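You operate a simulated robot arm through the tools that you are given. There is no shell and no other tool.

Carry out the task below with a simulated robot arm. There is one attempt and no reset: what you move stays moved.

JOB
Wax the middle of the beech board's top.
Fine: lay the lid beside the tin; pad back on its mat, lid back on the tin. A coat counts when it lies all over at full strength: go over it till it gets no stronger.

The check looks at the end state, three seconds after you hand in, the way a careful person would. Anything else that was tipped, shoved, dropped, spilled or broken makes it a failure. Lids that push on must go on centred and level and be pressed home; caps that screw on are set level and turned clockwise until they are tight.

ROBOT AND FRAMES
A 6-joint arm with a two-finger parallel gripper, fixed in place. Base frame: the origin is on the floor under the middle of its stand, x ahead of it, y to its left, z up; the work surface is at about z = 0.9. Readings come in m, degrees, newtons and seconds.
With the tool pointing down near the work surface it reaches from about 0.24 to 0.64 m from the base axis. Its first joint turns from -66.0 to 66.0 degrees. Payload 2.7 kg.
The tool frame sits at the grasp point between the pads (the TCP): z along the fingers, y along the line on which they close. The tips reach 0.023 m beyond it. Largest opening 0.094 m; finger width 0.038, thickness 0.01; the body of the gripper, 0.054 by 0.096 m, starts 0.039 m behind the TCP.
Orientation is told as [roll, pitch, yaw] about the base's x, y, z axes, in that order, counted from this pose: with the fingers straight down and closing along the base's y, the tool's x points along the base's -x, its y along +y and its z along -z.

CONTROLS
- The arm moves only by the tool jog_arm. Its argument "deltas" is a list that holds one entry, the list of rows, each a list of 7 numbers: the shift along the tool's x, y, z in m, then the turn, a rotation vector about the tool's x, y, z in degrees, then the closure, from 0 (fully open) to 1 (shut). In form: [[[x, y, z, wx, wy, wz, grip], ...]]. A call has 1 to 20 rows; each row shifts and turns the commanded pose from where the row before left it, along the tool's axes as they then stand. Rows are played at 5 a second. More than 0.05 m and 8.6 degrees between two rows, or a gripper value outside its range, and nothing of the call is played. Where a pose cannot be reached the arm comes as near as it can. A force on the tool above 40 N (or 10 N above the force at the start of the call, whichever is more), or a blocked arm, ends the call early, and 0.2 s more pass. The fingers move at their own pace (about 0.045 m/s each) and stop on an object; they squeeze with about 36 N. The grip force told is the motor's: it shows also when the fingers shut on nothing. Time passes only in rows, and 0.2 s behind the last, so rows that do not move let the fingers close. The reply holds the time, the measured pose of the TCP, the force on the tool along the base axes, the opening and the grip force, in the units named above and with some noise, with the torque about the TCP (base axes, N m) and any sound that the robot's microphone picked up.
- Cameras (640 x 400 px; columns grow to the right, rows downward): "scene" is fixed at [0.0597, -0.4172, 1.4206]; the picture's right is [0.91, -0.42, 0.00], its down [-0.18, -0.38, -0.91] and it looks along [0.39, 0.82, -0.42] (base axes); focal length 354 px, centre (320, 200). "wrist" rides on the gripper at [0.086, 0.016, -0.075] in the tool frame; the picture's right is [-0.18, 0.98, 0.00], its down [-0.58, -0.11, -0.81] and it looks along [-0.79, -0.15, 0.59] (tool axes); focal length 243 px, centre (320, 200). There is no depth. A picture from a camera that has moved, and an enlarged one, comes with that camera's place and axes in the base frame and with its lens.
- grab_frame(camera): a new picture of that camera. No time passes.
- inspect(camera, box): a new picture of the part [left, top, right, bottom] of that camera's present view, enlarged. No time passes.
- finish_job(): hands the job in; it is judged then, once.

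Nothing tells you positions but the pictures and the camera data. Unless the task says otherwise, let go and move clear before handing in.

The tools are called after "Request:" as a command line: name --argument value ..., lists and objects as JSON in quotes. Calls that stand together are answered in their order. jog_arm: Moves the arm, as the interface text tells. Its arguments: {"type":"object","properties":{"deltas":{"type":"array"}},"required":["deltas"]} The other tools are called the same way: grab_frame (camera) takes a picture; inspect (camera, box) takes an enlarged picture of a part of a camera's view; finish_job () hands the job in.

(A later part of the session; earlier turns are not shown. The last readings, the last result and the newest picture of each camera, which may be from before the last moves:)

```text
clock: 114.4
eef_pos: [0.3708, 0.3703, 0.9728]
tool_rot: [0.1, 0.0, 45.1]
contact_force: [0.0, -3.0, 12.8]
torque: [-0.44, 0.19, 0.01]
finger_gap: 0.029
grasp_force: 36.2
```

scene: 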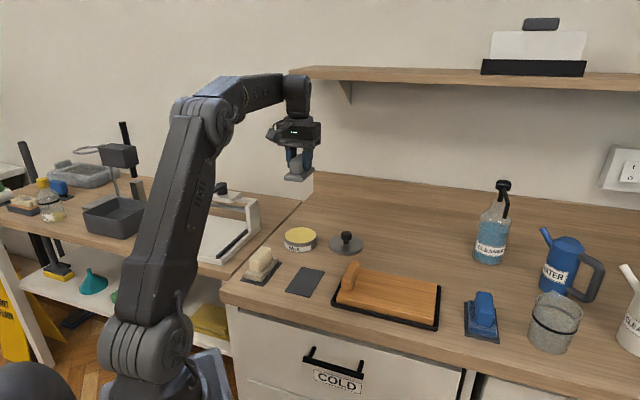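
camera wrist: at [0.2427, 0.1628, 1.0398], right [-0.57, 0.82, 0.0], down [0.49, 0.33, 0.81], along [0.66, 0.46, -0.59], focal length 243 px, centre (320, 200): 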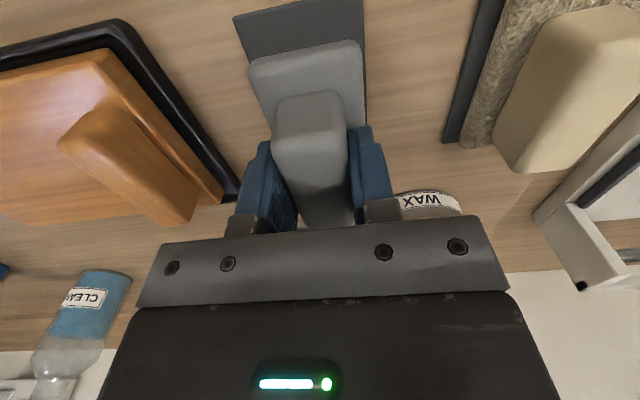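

Firm contact (13 N). A small twist, then lift and look at the underside.

Request:
jog_arm --deltas '[[[0, 0, 0, 0, 0, 5, 1], [0, 0, 0, 0, 0, -5, 1], [0, 0, 0, 0, 0, -5, 1], [0, 0, 0, 0, 0, 5, 1], [0, 0, -0.003, 0, 0, 0, 1], [0, 0, -0.02, 0, 0, 0, 1], [0, 0, -0.045, 0, 0, 0, 1], [0, 0, -0.045, 0, 0, 0, 1], [0, 0, -0.045, 0, 0, 0, 1], [0.0334, -0.0283, -0.012, 0, 0, 0, 1], [0.0334, -0.0283, -0.012, 0, 0, 0, 1], [0.0334, -0.0283, -0.012, 0, 0, 0, 1], [0.0334, -0.0283, -0.012, 0, 0, 0, 1], [0.0334, -0.0283, -0.012, 0, 0, 0, 1], [0, 0, 0, 0, 0, 0, 1]]]'

Request:
jog_arm --deltas '[[[0, 0, 0, 5.6, 5.6, 0, 1], [0, 0, 0, 5.6, 5.6, 0, 1], [0, 0, 0, 5.6, 5.6, 0, 1], [0, 0, 0, 5.6, 5.6, 0, 1], [0, 0, 0, 5.6, 5.6, 0, 1], [0, 0, 0, 5.6, 5.6, 0, 1], [0, 0, 0, 5.6, 5.6, 0, 1], [0, 0, 0, 0, 0, 0, 1]]]'

Request:
inspect --camera "scene" --box '[300, 130, 370, 205]'

Request:
inspect --camera "scene" --box '[270, 200, 330, 260]'

```text
clock: 117.6
eef_pos: [0.3554, 0.1504, 1.1874]
tool_rot: [0.2, 0.1, 45.2]
contact_force: [0.1, 0.4, -1.1]
torque: [0.03, -0.02, 0.0]
finger_gap: 0.0293
grasp_force: 35.6
```

```text
clock: 119.4
eef_pos: [0.3526, 0.1514, 1.1882]
tool_rot: [-45.6, 35.9, 29.7]
contact_force: [-0.4, 0.8, -0.8]
torque: [-0.01, -0.02, 0.0]
finger_gap: 0.0294
grasp_force: 36.1
```

```text
5.33 times, centred on (335, 168) of scene
camera zoom: at [0.0598, -0.4172, 1.4206], right [0.91, -0.42, 0.0], down [-0.18, -0.38, -0.91], along [0.39, 0.82, -0.42], focal length 1887 px, centre (240, 373)
```

zoom: 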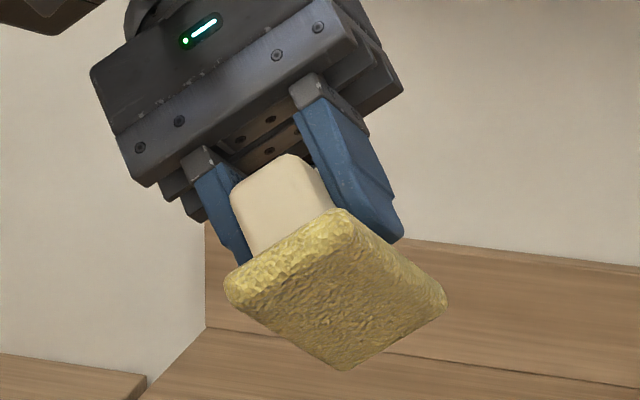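

```text
6.67 times, centred on (300, 230) of scene
camera zoom: at [0.0598, -0.4172, 1.4206], right [0.91, -0.42, 0.0], down [-0.18, -0.38, -0.91], along [0.39, 0.82, -0.42], focal length 2359 px, centre (453, 0)
```

zoom: 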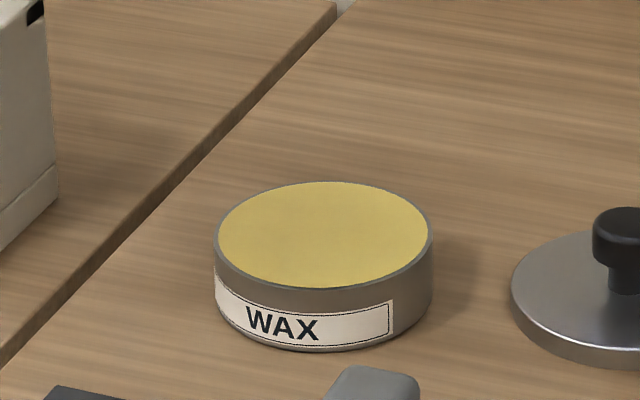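

The cream pad is now clearly loaded with yellow wax – it is the right pad. I'll level it and carry it over the board's middle.

Request:
jog_arm --deltas '[[[0, 0, 0, -5.6, -5.6, 0, 1], [0, 0, 0, -5.6, -5.6, 0, 1], [0, 0, 0, -5.6, -5.6, 0, 1], [0, 0, 0, -5.6, -5.6, 0, 1], [0, 0, 0, -5.6, -5.6, 0, 1], [0, 0, 0, -5.6, -5.6, 0, 1], [0, 0, 0, -5.6, -5.6, 0, 1], [-0.0062, -0.0316, 0, 0, 0, 0, 1], [-0.0062, -0.0316, 0, 0, 0, 0, 1], [-0.0062, -0.0316, 0, 0, 0, 0, 1], [-0.0062, -0.0316, 0, 0, 0, 0, 1], [0, 0, 0.045, 0, 0, 0, 1], [0, 0, 0.045, 0, 0, 0, 1], [0, 0, 0.045, 0, 0, 0, 1], [0, 0, 0.045, 0, 0, 0, 1], [0, 0, 0.028, 0, 0, 0, 1], [0, 0, 0.004, 0, 0, 0, 1], [0, 0, 0, 0, 0, 0, 1]]]'

Request:
inspect --camera "scene" --box '[325, 235, 450, 335]'

Request:
grab_frame --camera "wrist"

```text
clock: 123.2
eef_pos: [0.46, 0.0819, 0.9756]
tool_rot: [0.2, 0.1, 45.1]
contact_force: [-0.1, -0.4, -0.8]
torque: [-0.01, -0.01, 0.0]
finger_gap: 0.0291
grasp_force: 36.2
```

```text
4.00 times, centred on (388, 285) of scene
camera zoom: at [0.0598, -0.4172, 1.4206], right [0.91, -0.42, 0.0], down [-0.18, -0.38, -0.91], along [0.39, 0.82, -0.42], focal length 1415 px, centre (50, -140)
```

zoom: 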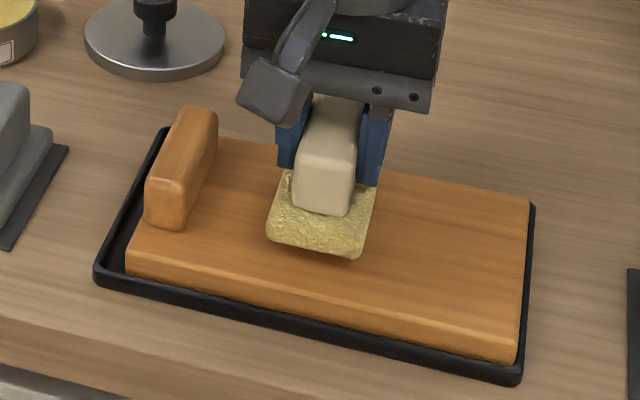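

```text
taken
camera wrist: at [0.3862, 0.0332, 1.0503], right [-0.57, 0.82, 0.0], down [0.49, 0.33, 0.81], along [0.66, 0.46, -0.59], focal length 243 px, centre (320, 200)
```

wrist: 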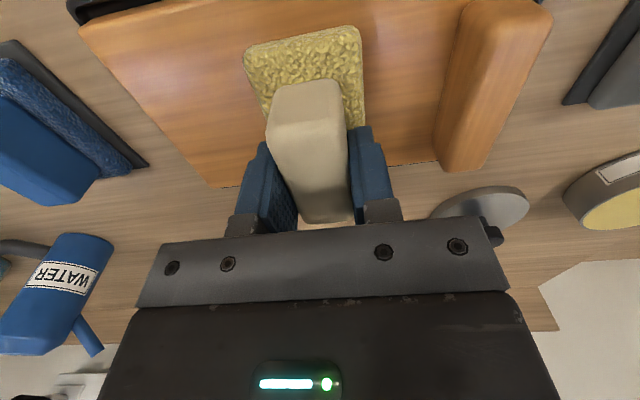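

Board centre is about 6 mm toward the base from my TCP; its clear top spans about 0.176 × 0.116 m. I'll shift, and lower to light contact.

Request:
jog_arm --deltas '[[[0.006, 0, 0.005, 0, 0, 0, 1], [0, 0, 0.002, 0, 0, 0, 1], [0, 0, 0.001, 0, 0, 0, 1], [0, 0, 0, 0, 0, 0, 1]]]'

Request:
jog_arm --deltas '[[[0, 0, 0.0007, 0, 0, 0, 1], [0, 0, 0, 0, 0, 0, 1]]]'

Request:
jog_arm --deltas '[[[0, 0, 0.0007, 0, 0, 0, 1], [0, 0, 0, 0, 0, 0, 1]]]'

Request:
jog_arm --deltas '[[[0, 0, 0.0005, 0, 0, 0, 1], [0, 0, 0, 0, 0, 0, 1]]]'

```text
clock: 124.2
eef_pos: [0.4557, 0.0763, 0.9686]
tool_rot: [0.1, 0.1, 45.1]
contact_force: [0.3, -0.3, 0.1]
torque: [-0.01, -0.02, -0.03]
finger_gap: 0.0292
grasp_force: 36.0
```

```text
clock: 124.8
eef_pos: [0.4558, 0.0754, 0.9674]
tool_rot: [0.1, 0.0, 45.2]
contact_force: [-0.2, -0.9, -0.3]
torque: [0.0, 0.0, 0.01]
finger_gap: 0.0291
grasp_force: 36.0
```

```text
clock: 125.4
eef_pos: [0.4549, 0.0762, 0.9662]
tool_rot: [0.2, 0.0, 45.1]
contact_force: [-0.5, 0.1, -0.5]
torque: [-0.02, 0.0, 0.01]
finger_gap: 0.0291
grasp_force: 36.8
```

```text
clock: 126.0
eef_pos: [0.4562, 0.0756, 0.9658]
tool_rot: [0.1, 0.1, 45.1]
contact_force: [-1.0, 0.6, -0.3]
torque: [0.0, -0.02, 0.01]
finger_gap: 0.0293
grasp_force: 36.0
```

Request:
jog_arm --deltas '[[[0, 0, 0.0005, 0, 0, 0, 1], [0, 0, 0, 0, 0, 0, 1]]]'

Request:
jog_arm --deltas '[[[0, 0, 0.0005, 0, 0, 0, 1], [0, 0, 0, 0, 0, 0, 1]]]'

Request:
jog_arm --deltas '[[[0, 0, 0.0005, 0, 0, 0, 1], [0, 0, 0, 0, 0, 0, 1]]]'

```text
clock: 126.6
eef_pos: [0.4551, 0.0752, 0.9657]
tool_rot: [0.2, 0.2, 45.1]
contact_force: [0.4, -0.2, -0.3]
torque: [0.01, -0.01, 0.02]
finger_gap: 0.0292
grasp_force: 35.5
```

```text
clock: 127.2
eef_pos: [0.4552, 0.0761, 0.9652]
tool_rot: [0.3, 0.1, 45.0]
contact_force: [0.4, 0.4, -0.8]
torque: [-0.04, 0.01, -0.02]
finger_gap: 0.0292
grasp_force: 36.0
```

```text
clock: 127.8
eef_pos: [0.4554, 0.0755, 0.9644]
tool_rot: [0.2, 0.2, 45.0]
contact_force: [-0.7, 0.4, 0.0]
torque: [0.01, 0.03, 0.01]
finger_gap: 0.0293
grasp_force: 35.9
```

Request:
jog_arm --deltas '[[[0, 0, 0.0005, 0, 0, 0, 1], [0, 0, 0, 0, 0, 0, 1]]]'

Request:
jog_arm --deltas '[[[0, 0, 0.0005, 0, 0, 0, 1], [0, 0, 0, 0, 0, 0, 1]]]'

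```text
clock: 128.4
eef_pos: [0.4545, 0.0765, 0.9645]
tool_rot: [0.1, 0.0, 45.1]
contact_force: [-0.1, 0.5, 1.4]
torque: [0.02, -0.05, -0.02]
finger_gap: 0.0292
grasp_force: 36.2
```

```text
clock: 129.0
eef_pos: [0.4554, 0.0758, 0.9638]
tool_rot: [0.1, 0.0, 45.1]
contact_force: [-2.4, -0.3, 4.9]
torque: [0.13, -0.14, -0.01]
finger_gap: 0.029
grasp_force: 36.0
```

About 5 N of contact. A short stroke toward the wall the board already leans on, then lift a little to see if a coat shows.

Request:
jog_arm --deltas '[[[0, -0.008, 0, 0, 0, 0, 1], [0, -0.008, 0, 0, 0, 0, 1], [0, -0.008, 0, 0, 0, 0, 1], [0, -0.008, 0, 0, 0, 0, 1], [0, 0, 0, 0, 0, 0, 1]]]'

Request:
inspect --camera "scene" --box '[325, 235, 450, 335]'

Request:
inspect --camera "wrist" --box '[120, 0, 520, 200]'

```text
clock: 130.2
eef_pos: [0.4788, 0.0527, 0.9635]
tool_rot: [0.3, 0.0, 45.1]
contact_force: [-1.7, 1.9, 4.9]
torque: [0.12, -0.13, 0.05]
finger_gap: 0.0289
grasp_force: 36.3
```

```text
4.00 times, centred on (388, 285) of scene
camera zoom: at [0.0596, -0.4172, 1.4206], right [0.91, -0.42, 0.0], down [-0.18, -0.38, -0.91], along [0.39, 0.82, -0.42], focal length 1415 px, centre (50, -140)
```

zoom: 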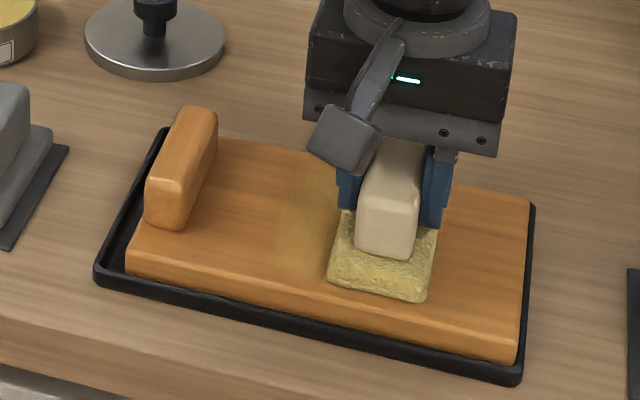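

```text
1.60 times, centred on (320, 100) of wrist
camera zoom: at [0.4053, 0.0039, 1.0378], right [-0.57, 0.82, 0.0], down [0.49, 0.33, 0.81], along [0.66, 0.46, -0.59], focal length 388 px, centre (320, 360)
```

zoom: 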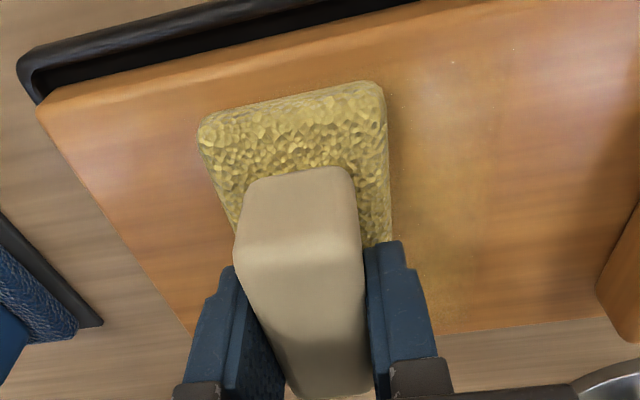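

A yellow wax film is being laid where the pad passed. I'll trim the slight tool tilt and sweep back and forth along the board's middle with this light pressure.

Request:
jog_arm --deltas '[[[0, 0.01, 0, 0.2, -0.1, 0, 1], [0, 0.01, 0, 0, 0, 0, 1], [0, 0.01, 0, 0, 0, 0, 1], [0, 0.01, 0, 0, 0, 0, 1], [0, 0.01, 0, 0, 0, 0, 1], [0, 0.01, 0, 0, 0, 0, 1], [0, 0.01, 0, 0, 0, 0, 1], [0, 0, 0, 0, 0, 0, 1]]]'

Request:
inspect --camera "scene" --box '[325, 235, 450, 335]'

Request:
inspect --camera "wrist" --box '[120, 0, 520, 200]'

```text
clock: 132.0
eef_pos: [0.4292, 0.1009, 0.9639]
tool_rot: [-0.2, 0.0, 45.0]
contact_force: [3.1, -4.3, 10.9]
torque: [-0.13, 0.06, 0.06]
finger_gap: 0.0294
grasp_force: 36.3
```

```text
4.00 times, centred on (388, 285) of scene
camera zoom: at [0.0597, -0.4173, 1.4205], right [0.91, -0.42, 0.0], down [-0.18, -0.38, -0.91], along [0.39, 0.82, -0.42], focal length 1415 px, centre (50, -140)
```

zoom: 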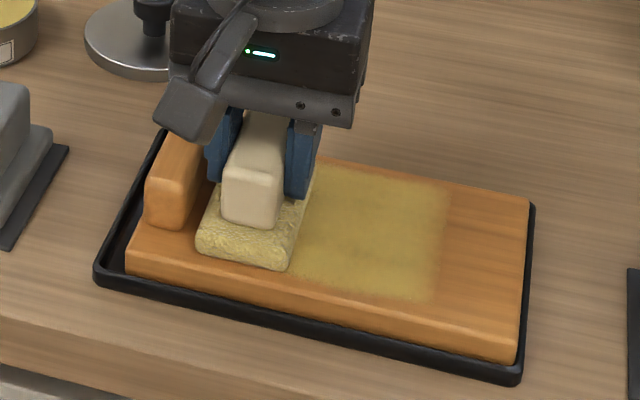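

```text
1.60 times, centred on (320, 100) of wrist
camera zoom: at [0.3554, 0.0532, 1.0372], right [-0.57, 0.82, 0.0], down [0.49, 0.33, 0.81], along [0.67, 0.46, -0.59], focal length 388 px, centre (320, 360)
```

zoom: 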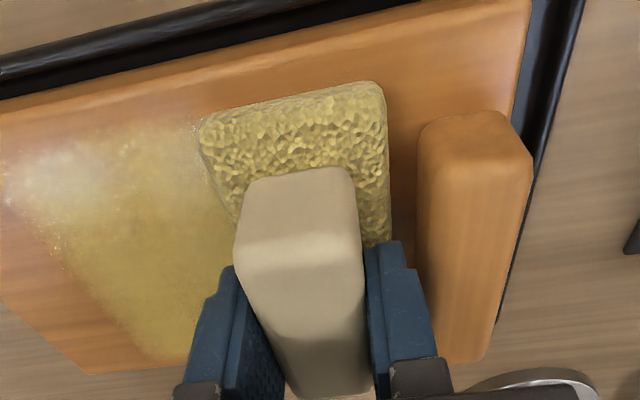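

The film builds nicely and the board stayed put. Sweep back, keeping pressure light.

Request:
jog_arm --deltas '[[[0, -0.01, -0.0003, 0, 0, 0, 1], [0, -0.01, 0, 0, 0, 0, 1], [0, -0.01, 0, 0, 0, 0, 1], [0, -0.01, 0, 0, 0, 0, 1], [0, -0.01, 0, 0, 0, 0, 1], [0, -0.01, 0, 0, 0, 0, 1], [0, -0.01, 0, 0, 0, 0, 1], [0, 0, 0, 0, 0, 0, 1]]]'

Request:
inspect --camera "scene" --box '[325, 235, 450, 335]'

Request:
inspect --camera "wrist" --box '[120, 0, 520, 200]'

```text
clock: 133.8
eef_pos: [0.4785, 0.052, 0.964]
tool_rot: [0.0, 0.0, 45.2]
contact_force: [-0.6, -0.2, -0.8]
torque: [-0.02, 0.0, 0.01]
finger_gap: 0.0292
grasp_force: 36.1
```

```text
4.00 times, centred on (388, 285) of scene
camera zoom: at [0.0598, -0.4172, 1.4206], right [0.91, -0.42, 0.0], down [-0.18, -0.38, -0.91], along [0.39, 0.82, -0.42], focal length 1415 px, centre (50, -140)
```

zoom: 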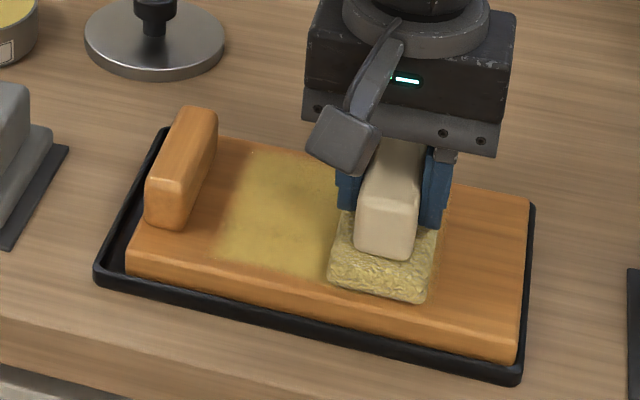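

```text
1.60 times, centred on (320, 100) of wrist
camera zoom: at [0.4039, 0.0029, 1.0385], right [-0.57, 0.82, 0.0], down [0.49, 0.34, 0.81], along [0.66, 0.46, -0.59], focal length 388 px, centre (320, 360)
```

zoom: 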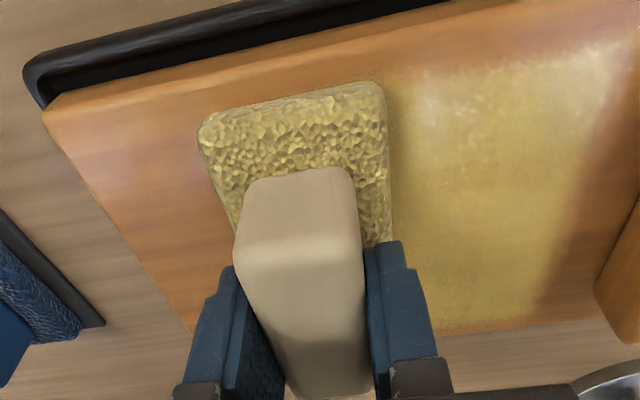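

Contact was lost at the end of that pass. I'll shift 10 mm toward the front edge, re-establish light contact, and sweep again.

Request:
jog_arm --deltas '[[[0.01, 0, 0.0003, 0, 0, 0, 1], [0, 0, 0.0003, 0, 0, 0, 1], [0, 0, 0, 0, 0, 0, 1]]]'

Request:
jog_arm --deltas '[[[0, 0, 0.0004, 0, 0, 0, 1], [0, 0, 0, 0, 0, 0, 1]]]'

```text
clock: 134.6
eef_pos: [0.4692, 0.0458, 0.9635]
tool_rot: [-0.1, 0.0, 45.1]
contact_force: [0.3, 0.2, -0.5]
torque: [-0.01, 0.01, 0.0]
finger_gap: 0.029
grasp_force: 36.1
```

```text
clock: 135.2
eef_pos: [0.4706, 0.0459, 0.964]
tool_rot: [-0.1, -0.2, 45.1]
contact_force: [1.5, -1.2, 1.0]
torque: [0.02, -0.02, 0.0]
finger_gap: 0.0294
grasp_force: 36.0
```

Request:
jog_arm --deltas '[[[0, 0, 0.0004, 0, 0, 0, 1], [0, 0, 0, 0, 0, 0, 1]]]'

```text
clock: 135.8
eef_pos: [0.4699, 0.0471, 0.9632]
tool_rot: [-0.1, 0.0, 45.1]
contact_force: [-3.1, 0.9, 9.6]
torque: [0.03, 0.17, -0.01]
finger_gap: 0.0295
grasp_force: 35.9
```

Request:
jog_arm --deltas '[[[0, 0.01, -0.0002, 0, 0, 0, 1], [0, 0.01, -0.0002, 0, 0, 0, 1], [0, 0.01, -0.00015, 0, 0, 0, 1], [0, 0, 0, 0, 0, 0, 1]]]'

Request:
jog_arm --deltas '[[[0, 0.01, -0.00015, 0, 0, 0, 1], [0, 0.01, -0.00015, 0, 0, 0, 1], [0, 0, 0, 0, 0, 0, 1]]]'

```text
clock: 136.8
eef_pos: [0.4492, 0.0669, 0.9638]
tool_rot: [-0.1, 0.0, 45.1]
contact_force: [4.1, -4.6, 12.0]
torque: [-0.12, -0.01, 0.0]
finger_gap: 0.0292
grasp_force: 35.5
```

```text
clock: 137.6
eef_pos: [0.4359, 0.0823, 0.963]
tool_rot: [0.0, -0.1, 45.2]
contact_force: [4.7, -2.7, 9.6]
torque: [0.0, -0.11, 0.01]
finger_gap: 0.0292
grasp_force: 36.0
```

Request:
jog_arm --deltas '[[[0, 0.01, -0.0002, 0, 0, 0, 1], [0, 0.01, -0.0002, 0, 0, 0, 1], [0, 0, 0, 0, 0, 0, 1]]]'

Request:
inspect --camera "scene" --box '[325, 235, 450, 335]'

Request:
inspect --camera "wrist" --box '[120, 0, 520, 200]'

```text
clock: 138.4
eef_pos: [0.4198, 0.096, 0.9634]
tool_rot: [0.0, 0.1, 45.1]
contact_force: [1.8, -2.5, 6.0]
torque: [0.08, -0.18, -0.11]
finger_gap: 0.0295
grasp_force: 35.9
```

```text
4.00 times, centred on (388, 285) of scene
camera zoom: at [0.0597, -0.4173, 1.4206], right [0.91, -0.42, 0.0], down [-0.18, -0.38, -0.91], along [0.39, 0.82, -0.42], focal length 1415 px, centre (50, -140)
```

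zoom: 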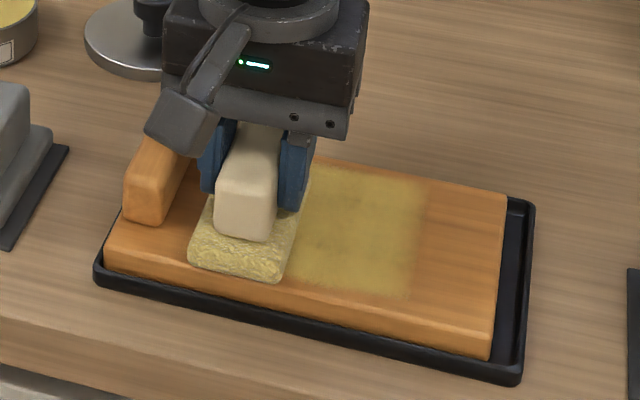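

```text
1.60 times, centred on (320, 100) of wrist
camera zoom: at [0.3471, 0.0464, 1.0373], right [-0.57, 0.82, 0.0], down [0.49, 0.33, 0.81], along [0.66, 0.46, -0.59], focal length 388 px, centre (320, 360)
```

zoom: 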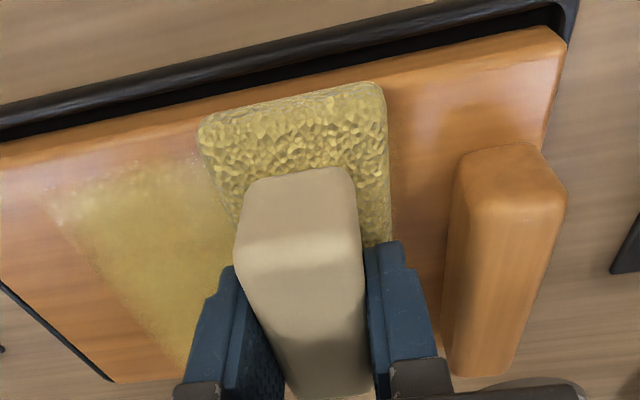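

The board slid to the left side of its tray when pressure got near 10 N; I'll keep it nearer 5 N. Sweep back along the front line.

Request:
jog_arm --deltas '[[[0, -0.01, -0.0001, 0, 0, 0, 1], [0, -0.01, 0.00015, 0, 0, 0, 1], [0, -0.01, 0.00015, 0, 0, 0, 1], [0, -0.01, 0.00015, 0, 0, 0, 1], [0, 0, 0, 0, 0, 0, 1]]]'

Request:
jog_arm --deltas '[[[0, -0.01, 0.00015, 0, 0, 0, 1], [0, -0.01, 0.00015, 0, 0, 0, 1], [0, -0.01, 0.00015, 0, 0, 0, 1], [0, 0, 0, 0, 0, 0, 1]]]'

Request:
inspect --camera "scene" --box '[325, 235, 450, 335]'

Request:
inspect --camera "wrist" --box '[120, 0, 520, 200]'

```text
clock: 139.6
eef_pos: [0.4498, 0.0677, 0.9642]
tool_rot: [-0.2, -0.1, 45.1]
contact_force: [-4.2, 5.4, 14.5]
torque: [0.08, 0.32, -0.09]
finger_gap: 0.0291
grasp_force: 36.1
```

```text
clock: 140.6
eef_pos: [0.47, 0.0467, 0.9633]
tool_rot: [-0.1, -0.1, 45.1]
contact_force: [-5.8, 7.6, 19.2]
torque: [0.09, 0.23, -0.05]
finger_gap: 0.0291
grasp_force: 36.2
```

```text
4.00 times, centred on (388, 285) of scene
camera zoom: at [0.0593, -0.417, 1.4207], right [0.91, -0.42, 0.0], down [-0.18, -0.38, -0.91], along [0.39, 0.82, -0.42], focal length 1415 px, centre (50, -140)
```

zoom: 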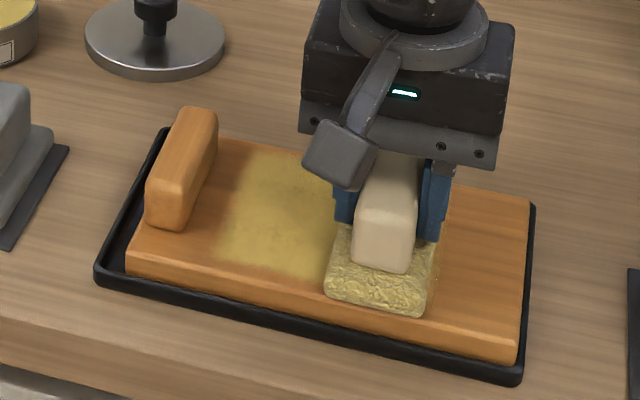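

```text
1.60 times, centred on (320, 100) of wrist
camera zoom: at [0.3974, -0.0033, 1.037], right [-0.57, 0.82, 0.0], down [0.49, 0.33, 0.81], along [0.67, 0.46, -0.59], focal length 388 px, centre (320, 360)
```

zoom: 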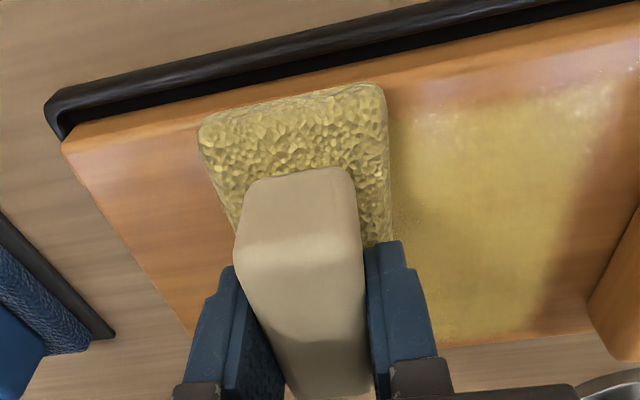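

Pressure crept up to 19 N; I'll ease off, move to the rear line (20 mm outward), and sweep with feedback.

Request:
jog_arm --deltas '[[[0, 0, -0.001, 0, 0, 0, 1], [-0.01, 0, 0, 0, 0, 0, 1], [-0.01, 0, 0, 0, 0, 0, 1], [0, 0, 0, 0, 0, 0, 1]]]'

Request:
jog_arm --deltas '[[[0, 0, 0.0002, 0, 0, 0, 1], [0, 0, 0, 0, 0, 0, 1]]]'

```text
clock: 141.6
eef_pos: [0.4854, 0.0612, 0.9642]
tool_rot: [0.0, 0.0, 45.0]
contact_force: [-0.5, -2.2, 4.4]
torque: [-0.04, -0.16, -0.05]
finger_gap: 0.0291
grasp_force: 36.0
```

```text
clock: 142.2
eef_pos: [0.4848, 0.0602, 0.9637]
tool_rot: [-0.1, -0.1, 45.0]
contact_force: [0.6, 0.9, 1.9]
torque: [0.04, -0.07, 0.0]
finger_gap: 0.029
grasp_force: 35.9
```

Request:
jog_arm --deltas '[[[0, 0.01, 0.0002, 0, 0, 0, 1], [0, 0.01, 0, 0, 0, 0, 1], [0, 0.01, 0, 0, 0, 0, 1], [0, 0, 0, 0, 0, 0, 1]]]'

Request:
jog_arm --deltas '[[[0, 0.01, 0, 0, 0, 0, 1], [0, 0.01, 0, 0, 0, 0, 1], [0, 0, 0, 0, 0, 0, 1]]]'

Request:
jog_arm --deltas '[[[0, 0.01, 0, 0, 0, 0, 1], [0, 0.01, 0, 0, 0, 0, 1], [0, 0, 0, 0, 0, 0, 1]]]'

Request:
inspect --camera "scene" --box '[325, 235, 450, 335]'

Request:
inspect --camera "wrist" --box '[120, 0, 520, 200]'

```text
clock: 143.2
eef_pos: [0.465, 0.0815, 0.9645]
tool_rot: [-0.1, 0.0, 45.1]
contact_force: [1.1, -0.2, -0.6]
torque: [-0.01, -0.01, 0.0]
finger_gap: 0.0293
grasp_force: 35.8
```

```text
clock: 144.0
eef_pos: [0.4499, 0.0959, 0.9637]
tool_rot: [-0.1, -0.2, 45.1]
contact_force: [0.7, -0.9, 1.6]
torque: [-0.02, 0.1, 0.01]
finger_gap: 0.0292
grasp_force: 36.0
```

```text
clock: 144.8
eef_pos: [0.4358, 0.1098, 0.9631]
tool_rot: [0.0, 0.0, 45.2]
contact_force: [2.4, -1.0, 3.6]
torque: [-0.03, 0.02, 0.01]
finger_gap: 0.029
grasp_force: 36.0
```

```text
4.00 times, centred on (388, 285) of scene
camera zoom: at [0.0597, -0.4172, 1.4206], right [0.91, -0.42, 0.0], down [-0.18, -0.38, -0.91], along [0.39, 0.82, -0.42], focal length 1415 px, centre (50, -140)
```

zoom: 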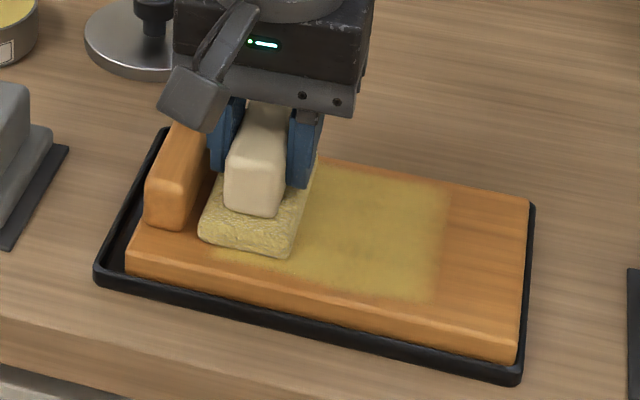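

```text
1.60 times, centred on (320, 100) of wrist
camera zoom: at [0.3617, 0.0607, 1.0371], right [-0.57, 0.82, 0.0], down [0.49, 0.33, 0.81], along [0.67, 0.46, -0.59], focal length 388 px, centre (320, 360)
```

zoom: 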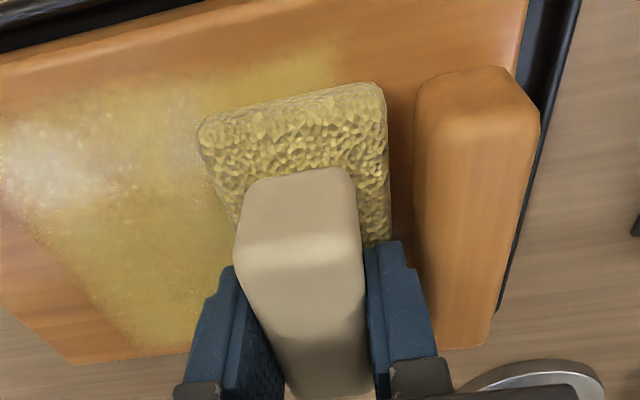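

The coat now spans most of the middle. I'll lift off and look at the whole coat for thin spots.

Request:
jog_arm --deltas '[[[0, 0, -0.003, 0, 0, 0, 1], [0, 0, -0.03, 0, 0, 0, 1], [0, 0, -0.045, 0, 0, 0, 1], [0, 0, -0.045, 0, 0, 0, 1], [-0.04, 0.02, 0, 0, 0, 0, 1], [-0.04, 0.02, 0, 0, 0, 0, 1], [0, 0, 0, 0, 0, 0, 1]]]'

Request:
inspect --camera "scene" --box '[335, 255, 445, 335]'

Request:
inspect --camera "wrist" --box '[0, 0, 400, 200]'

```text
clock: 146.4
eef_pos: [0.465, 0.1949, 1.086]
tool_rot: [0.1, 0.0, 45.1]
contact_force: [0.9, 0.9, -1.6]
torque: [0.0, -0.02, -0.03]
finger_gap: 0.0293
grasp_force: 36.0
```

```text
5.00 times, centred on (390, 295) of scene
camera zoom: at [0.0598, -0.4172, 1.4206], right [0.91, -0.42, 0.0], down [-0.18, -0.38, -0.91], along [0.39, 0.82, -0.42], focal length 1769 px, centre (-30, -275)
```

zoom: 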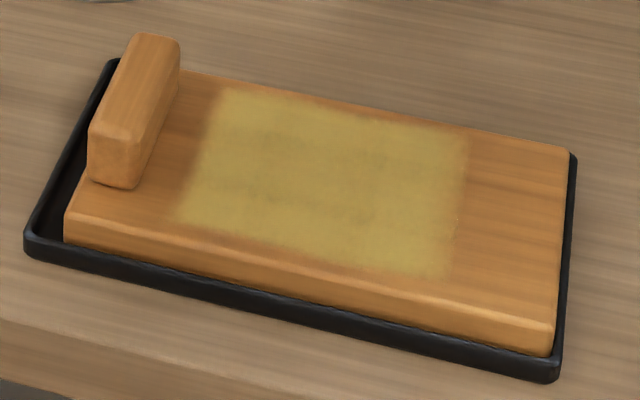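

```text
1.60 times, centred on (200, 100) of wrist
camera zoom: at [0.3904, 0.146, 1.1596], right [-0.57, 0.82, 0.0], down [0.49, 0.33, 0.81], along [0.67, 0.46, -0.59], focal length 388 px, centre (512, 360)
```

zoom: 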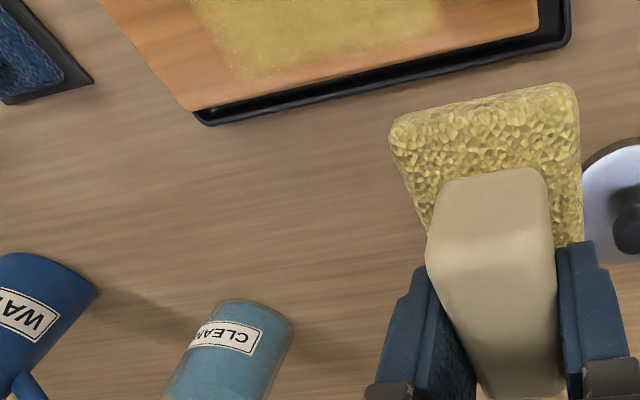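

The patch covers the middle well: roughly 0.12 m long and nearly the board's full width. To bring it to full strength I'll reload the pad with wax and go over it again.

Request:
jog_arm --deltas '[[[-0.0112, 0.038, 0, 0, 0, 0, 1], [-0.0112, 0.038, 0, 0, 0, 0, 1], [-0.0112, 0.038, 0, 0, 0, 0, 1], [-0.0112, 0.038, 0, 0, 0, 0, 1], [-0.0112, 0.038, 0, 0, 0, 0, 1], [0, 0, 0.045, 0, 0, 0, 1], [0, 0, 0.045, 0, 0, 0, 1], [0, 0, 0.014, 0, 0, 0, 1], [0, 0, 0, 0, 0, 0, 1], [0, 0, 0, 0, 0, 0, 1]]]'

Request:
inspect --camera "scene" --box '[270, 190, 330, 260]'

Request:
inspect --camera "wrist" --box '[220, 0, 420, 150]'

```text
clock: 148.6
eef_pos: [0.368, 0.3661, 0.9837]
tool_rot: [0.0, -0.1, 45.0]
contact_force: [-0.2, -0.7, -0.6]
torque: [-0.01, -0.01, -0.01]
finger_gap: 0.0291
grasp_force: 35.9
```

```text
5.71 times, centred on (300, 225) of scene
camera zoom: at [0.0598, -0.4172, 1.4206], right [0.91, -0.42, 0.0], down [-0.18, -0.38, -0.91], along [0.39, 0.82, -0.42], focal length 2022 px, centre (434, 57)
```

zoom: 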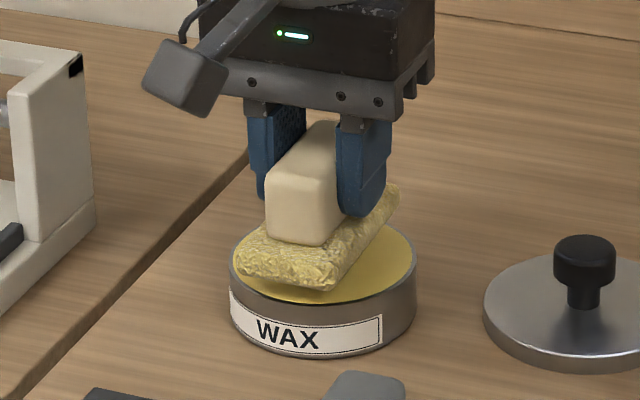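

```text
2.67 times, centred on (320, 75) of wrist
camera zoom: at [0.2947, 0.3176, 1.0563], right [-0.57, 0.82, 0.0], down [0.49, 0.33, 0.81], along [0.67, 0.46, -0.59], focal length 647 px, centre (320, 533)
```

zoom: 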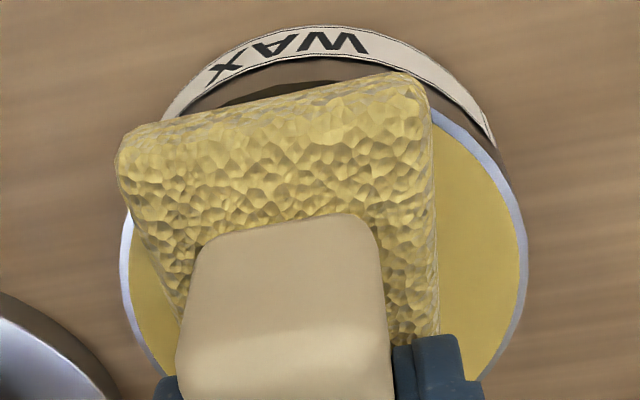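

Request:
jog_arm --deltas '[[[-0.0035, 0.001, 0.004, 0, 0, 0, 1], [0, 0, 0.004, 0, 0, 0, 1], [0, 0, 0.002, 0, 0, 0, 1], [0, 0, 0, 0, 0, 0, 1]]]'

Request:
jog_arm --deltas '[[[0, 0, 0.001, 0, 0, 0, 1], [0, 0, 0, 0, 0, 0, 1]]]'

Request:
jog_arm --deltas '[[[0, 0, 0.0007, 0, 0, 0, 1], [0, 0, 0, 0, 0, 0, 1]]]'

```text
clock: 149.6
eef_pos: [0.3707, 0.3705, 0.9714]
tool_rot: [-0.1, 0.0, 45.1]
contact_force: [0.2, -0.4, -1.1]
torque: [-0.01, 0.02, 0.0]
finger_gap: 0.0291
grasp_force: 35.7
```

```text
clock: 150.2
eef_pos: [0.3708, 0.3717, 0.9717]
tool_rot: [-0.1, -0.1, 45.1]
contact_force: [1.8, -1.9, 4.4]
torque: [-0.17, 0.05, 0.07]
finger_gap: 0.0293
grasp_force: 35.9
```

```text
clock: 150.8
eef_pos: [0.3702, 0.3706, 0.9707]
tool_rot: [-0.2, -0.1, 45.1]
contact_force: [1.4, -4.9, 11.0]
torque: [-0.24, 0.16, 0.07]
finger_gap: 0.0291
grasp_force: 35.7
```

Request:
jog_arm --deltas '[[[0, 0, 0, 0, 0, 5, 1], [0, 0, 0, 0, 0, -5, 1], [0, 0, 0, 0, 0, -5, 1], [0, 0, 0, 0, 0, 5, 1], [0, 0, -0.003, 0, 0, 0, 1], [0, 0, -0.03, 0, 0, 0, 1], [0, 0, -0.045, 0, 0, 0, 1], [0.023, -0.039, 0, 0, 0, 0, 1], [0.023, -0.039, 0, 0, 0, 0, 1], [0.023, -0.039, 0, 0, 0, 0, 1], [0.023, -0.039, 0, 0, 0, 0, 1], [0.023, -0.039, 0, 0, 0, 0, 1], [0.023, -0.039, 0, 0, 0, 0, 1], [0, 0, 0.04, 0, 0, 0, 1], [0, 0, 0.032, 0, 0, 0, 1], [0, 0, 0, 0, 0, 0, 1]]]'

Request:
inspect --camera "scene" --box '[325, 235, 450, 335]'

Request:
inspect --camera "wrist" --box '[120, 0, 520, 200]'

Request:
inspect --camera "scene" --box '[270, 200, 330, 260]'

```text
clock: 154.2
eef_pos: [0.4388, 0.1072, 0.9766]
tool_rot: [0.0, -0.1, 45.2]
contact_force: [0.2, 0.3, -0.8]
torque: [0.02, 0.03, -0.01]
finger_gap: 0.0292
grasp_force: 35.2
```

```text
4.00 times, centred on (388, 285) of scene
camera zoom: at [0.0598, -0.4172, 1.4206], right [0.91, -0.42, 0.0], down [-0.18, -0.38, -0.91], along [0.39, 0.82, -0.42], focal length 1415 px, centre (50, -140)
```

zoom: 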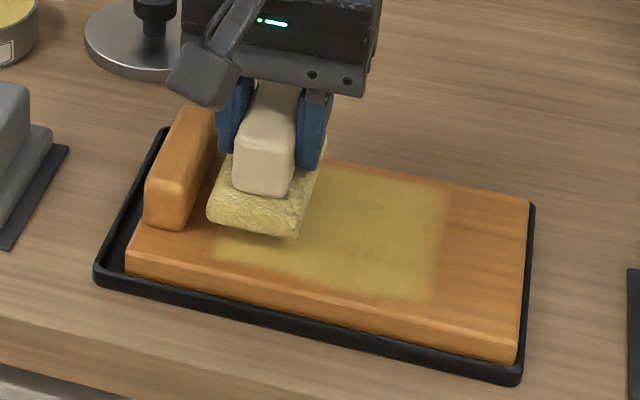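

```text
1.60 times, centred on (320, 100) of wrist
camera zoom: at [0.3648, 0.0582, 1.0501], right [-0.57, 0.82, 0.0], down [0.49, 0.33, 0.81], along [0.67, 0.46, -0.59], focal length 388 px, centre (320, 360)
```

zoom: 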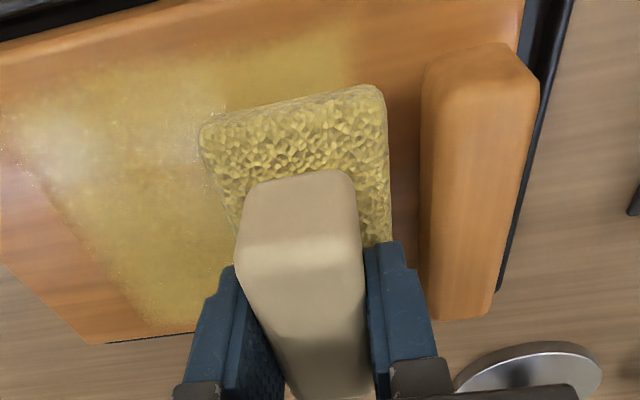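

```text
6.67 times, centred on (300, 230) of scene
camera zoom: at [0.0598, -0.4172, 1.4206], right [0.91, -0.42, 0.0], down [-0.18, -0.38, -0.91], along [0.39, 0.82, -0.42], focal length 2359 px, centre (453, 0)
```

zoom: 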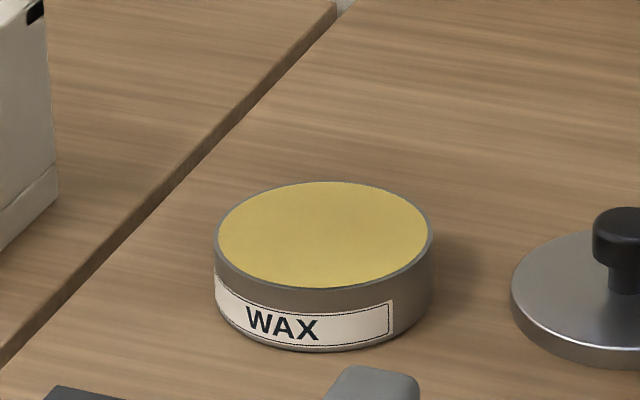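

Tin fine, pad reloaded. Lowering onto the rear line by the block, with light contact.

Request:
jog_arm --deltas '[[[0, 0, 0.006, 0, 0, 0, 1], [0, 0, 0.004, 0, 0, 0, 1], [0, 0, 0.001, 0, 0, 0, 1], [0, 0, 0, 0, 0, 0, 1]]]'

Request:
jog_arm --deltas '[[[0, 0, 0.0006, 0, 0, 0, 1], [0, 0, 0, 0, 0, 0, 1]]]'

Request:
jog_arm --deltas '[[[0, 0, 0.0005, 0, 0, 0, 1], [0, 0, 0, 0, 0, 0, 1]]]'

Request:
jog_arm --deltas '[[[0, 0, 0.0005, 0, 0, 0, 1], [0, 0, 0, 0, 0, 0, 1]]]'

```text
clock: 155.2
eef_pos: [0.4386, 0.1086, 0.9674]
tool_rot: [-0.1, 0.1, 45.1]
contact_force: [0.2, -0.5, -0.9]
torque: [0.02, -0.01, -0.02]
finger_gap: 0.0293
grasp_force: 35.6
```

```text
clock: 155.8
eef_pos: [0.4377, 0.1092, 0.9647]
tool_rot: [0.0, 0.0, 45.1]
contact_force: [0.8, 0.6, -0.1]
torque: [0.01, -0.01, -0.01]
finger_gap: 0.0292
grasp_force: 35.8
```

```text
clock: 156.4
eef_pos: [0.4384, 0.1078, 0.9659]
tool_rot: [-0.1, 0.0, 45.1]
contact_force: [-0.1, 0.3, -0.2]
torque: [-0.03, 0.05, -0.01]
finger_gap: 0.0294
grasp_force: 35.7
```

```text
clock: 157.0
eef_pos: [0.4392, 0.1078, 0.9642]
tool_rot: [0.0, 0.0, 45.1]
contact_force: [-0.3, 0.1, -0.2]
torque: [0.04, -0.01, -0.03]
finger_gap: 0.0291
grasp_force: 35.8
```

Request:
jog_arm --deltas '[[[0, 0, 0.0005, 0, 0, 0, 1], [0, 0, 0, 0, 0, 0, 1]]]'

Request:
jog_arm --deltas '[[[0, 0, 0.0005, 0, 0, 0, 1], [0, 0, 0, 0, 0, 0, 1]]]'

```text
clock: 157.6
eef_pos: [0.439, 0.1078, 0.9641]
tool_rot: [-0.1, -0.1, 45.1]
contact_force: [0.4, 0.2, -1.6]
torque: [0.01, -0.03, -0.02]
finger_gap: 0.0292
grasp_force: 35.9
```

```text
clock: 158.2
eef_pos: [0.4393, 0.1083, 0.9627]
tool_rot: [-0.1, -0.1, 45.1]
contact_force: [0.9, -0.2, 1.9]
torque: [0.06, -0.06, -0.06]
finger_gap: 0.0293
grasp_force: 35.6
```

Contact. Since the board leans on its right wall, I can press a bit more in this direction: sweep right along the rear line.

Request:
jog_arm --deltas '[[[0, -0.01, 0.0003, 0, 0, 0, 1], [0, -0.01, 0, 0, 0, 0, 1], [0, -0.01, 0, 0, 0, 0, 1], [0, 0, 0, 0, 0, 0, 1]]]'

Request:
jog_arm --deltas '[[[0, -0.01, 0, 0, 0, 0, 1], [0, -0.01, 0, 0, 0, 0, 1], [0, -0.01, 0, 0, 0, 0, 1], [0, 0, 0, 0, 0, 0, 1]]]'

Request:
jog_arm --deltas '[[[0, -0.01, 0, 0, 0, 0, 1], [0, -0.01, 0, 0, 0, 0, 1], [0, -0.008, 0, 0, 0, 0, 1], [0, 0, 0, 0, 0, 0, 1]]]'

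Request:
inspect --camera "scene" --box '[325, 235, 450, 335]'

Request:
inspect --camera "wrist" --box '[120, 0, 520, 200]'

```text
clock: 159.2
eef_pos: [0.4594, 0.0884, 0.9635]
tool_rot: [0.0, -0.1, 45.1]
contact_force: [-4.0, 4.4, 9.5]
torque: [0.22, 0.06, 0.07]
finger_gap: 0.0292
grasp_force: 36.3
```

```text
clock: 160.2
eef_pos: [0.4816, 0.0656, 0.964]
tool_rot: [-0.2, -0.1, 45.1]
contact_force: [-5.0, 4.3, 13.9]
torque: [0.17, 0.06, 0.02]
finger_gap: 0.0293
grasp_force: 35.5
```

```text
clock: 161.2
eef_pos: [0.5012, 0.0467, 0.964]
tool_rot: [0.0, -0.1, 45.1]
contact_force: [-2.0, 1.8, 4.7]
torque: [0.2, -0.14, 0.09]
finger_gap: 0.0293
grasp_force: 36.0
```

```text
4.00 times, centred on (388, 285) of scene
camera zoom: at [0.0596, -0.4172, 1.4206], right [0.91, -0.42, 0.0], down [-0.18, -0.38, -0.91], along [0.39, 0.82, -0.42], focal length 1415 px, centre (50, -140)
```

zoom: 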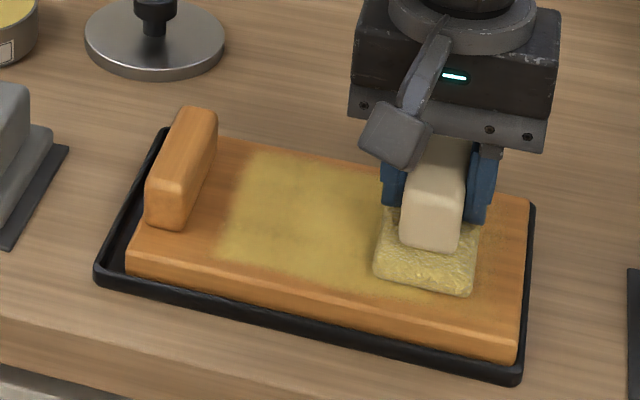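

```text
1.60 times, centred on (320, 100) of wrist
camera zoom: at [0.428, -0.0027, 1.0371], right [-0.57, 0.82, 0.0], down [0.49, 0.34, 0.81], along [0.66, 0.46, -0.59], focal length 388 px, centre (320, 360)
```

zoom: 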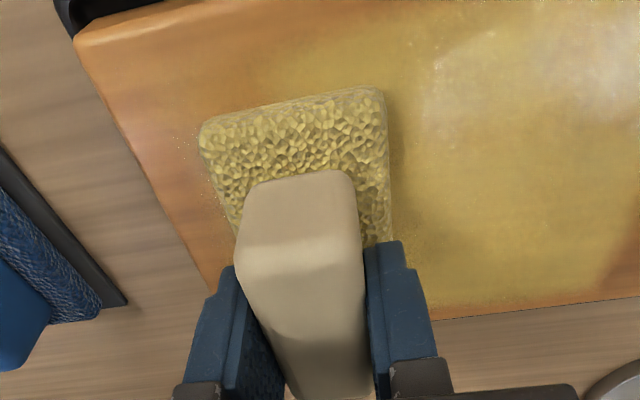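

The coat is getting stronger. I'll use only rightward strokes (lifting for the return) so the board stays against its wall. Now the front line.

Request:
jog_arm --deltas '[[[0, 0, -0.004, 0, 0, 0, 1], [0.018, 0.03, 0, 0, 0, 0, 1], [0, 0.03, 0, 0, 0, 0, 1], [0, 0.028, 0, 0, 0, 0, 1], [0, 0, 0.003, 0, 0, 0, 1], [0, 0, 0.001, 0, 0, 0, 1], [0, 0, 0, 0, 0, 0, 1]]]'

Request:
inspect --camera "wrist" --box '[120, 0, 520, 200]'

```text
clock: 162.8
eef_pos: [0.4266, 0.0963, 0.9645]
tool_rot: [-0.1, -0.1, 45.1]
contact_force: [-0.2, 0.1, -0.1]
torque: [0.0, 0.0, -0.04]
finger_gap: 0.0292
grasp_force: 36.3
```

```text
1.60 times, centred on (320, 100) of wrist
camera zoom: at [0.3529, 0.0469, 1.0373], right [-0.57, 0.82, 0.0], down [0.49, 0.33, 0.81], along [0.67, 0.46, -0.59], focal length 388 px, centre (320, 360)
```

zoom: 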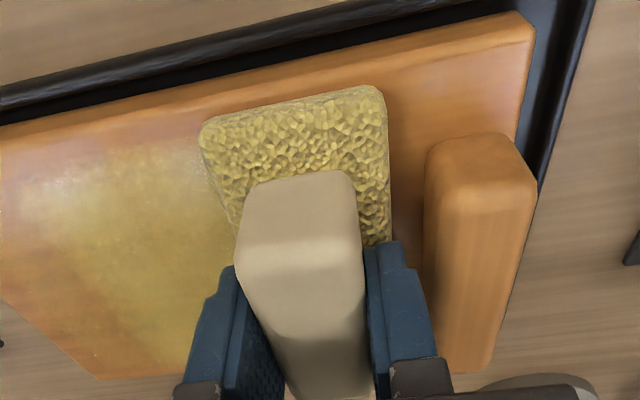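

Request:
jog_arm --deltas '[[[0.004, 0, 0.0005, 0, 0, 0, 1], [0, 0, 0, 0, 0, 0, 1]]]'

Request:
jog_arm --deltas '[[[0, 0, 0.0004, 0, 0, 0, 1], [0, 0, 0, 0, 0, 0, 1]]]'

```text
clock: 163.4
eef_pos: [0.4245, 0.0935, 0.9628]
tool_rot: [-0.2, -0.1, 45.0]
contact_force: [3.0, 2.4, 6.1]
torque: [-0.01, 0.15, -0.02]
finger_gap: 0.0293
grasp_force: 36.3
```

```text
clock: 164.0
eef_pos: [0.4225, 0.0934, 0.9633]
tool_rot: [-0.1, -0.3, 45.1]
contact_force: [1.3, 5.4, 10.3]
torque: [0.07, 0.16, -0.05]
finger_gap: 0.0293
grasp_force: 36.0
```

Request:
jog_arm --deltas '[[[0, -0.01, -0.0002, 0, 0, 0, 1], [0, -0.01, 0, 0, 0, 0, 1], [0, -0.01, 0, 0, 0, 0, 1], [0, 0, 0, 0, 0, 0, 1]]]'

Request:
jog_arm --deltas '[[[0, -0.01, 0, 0, 0, 0, 1], [0, -0.01, 0, 0, 0, 0, 1], [0, -0.01, 0, 0, 0, 0, 1], [0, 0, 0, 0, 0, 0, 1]]]'

Request:
jog_arm --deltas '[[[0, -0.01, 0, 0, 0, 0, 1], [0, -0.01, 0, 0, 0, 0, 1], [0, -0.008, 0, 0, 0, 0, 1], [0, 0, 0, 0, 0, 0, 1]]]'

Request:
inspect --camera "scene" --box '[325, 235, 450, 335]'

Request:
inspect --camera "wrist" --box '[120, 0, 520, 200]'

```text
clock: 165.0
eef_pos: [0.4452, 0.0718, 0.9636]
tool_rot: [-0.1, -0.2, 45.1]
contact_force: [-8.9, 5.9, 20.1]
torque: [0.16, 0.24, -0.02]
finger_gap: 0.029
grasp_force: 36.2
```

```text
clock: 166.0
eef_pos: [0.4666, 0.0495, 0.9636]
tool_rot: [0.0, -0.1, 45.1]
contact_force: [-5.1, 6.4, 17.6]
torque: [0.2, -0.01, 0.05]
finger_gap: 0.0293
grasp_force: 35.3
```

```text
clock: 167.0
eef_pos: [0.4849, 0.0305, 0.9636]
tool_rot: [0.0, -0.1, 45.1]
contact_force: [-3.5, 5.5, 14.6]
torque: [0.14, 0.02, -0.01]
finger_gap: 0.0293
grasp_force: 35.9
```

```text
4.00 times, centred on (388, 285) of scene
camera zoom: at [0.0594, -0.4171, 1.4206], right [0.91, -0.42, 0.0], down [-0.18, -0.38, -0.91], along [0.39, 0.82, -0.42], focal length 1415 px, centre (50, -140)
```

zoom: 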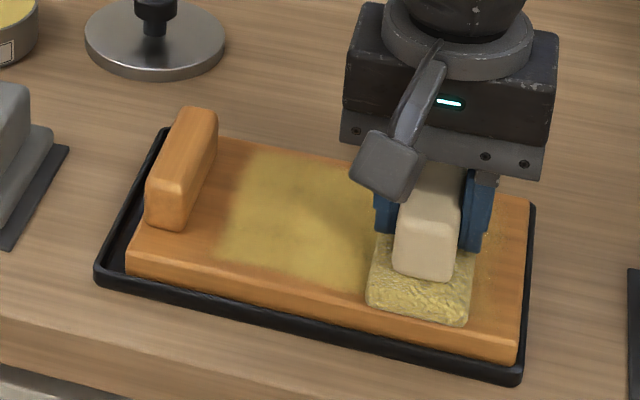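

```text
1.60 times, centred on (320, 100) of wrist
camera zoom: at [0.4116, -0.0184, 1.0367], right [-0.57, 0.82, 0.0], down [0.49, 0.33, 0.81], along [0.67, 0.46, -0.59], focal length 388 px, centre (320, 360)
```

zoom: 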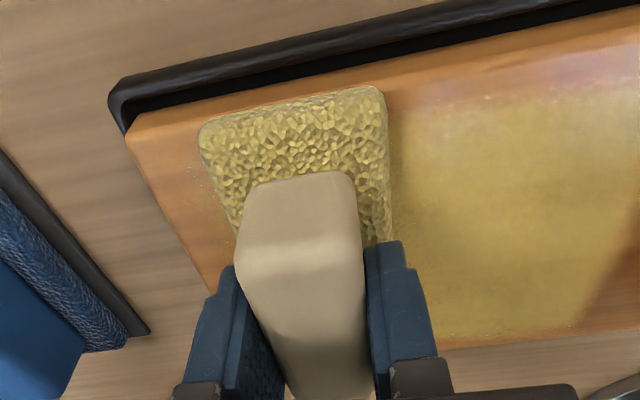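

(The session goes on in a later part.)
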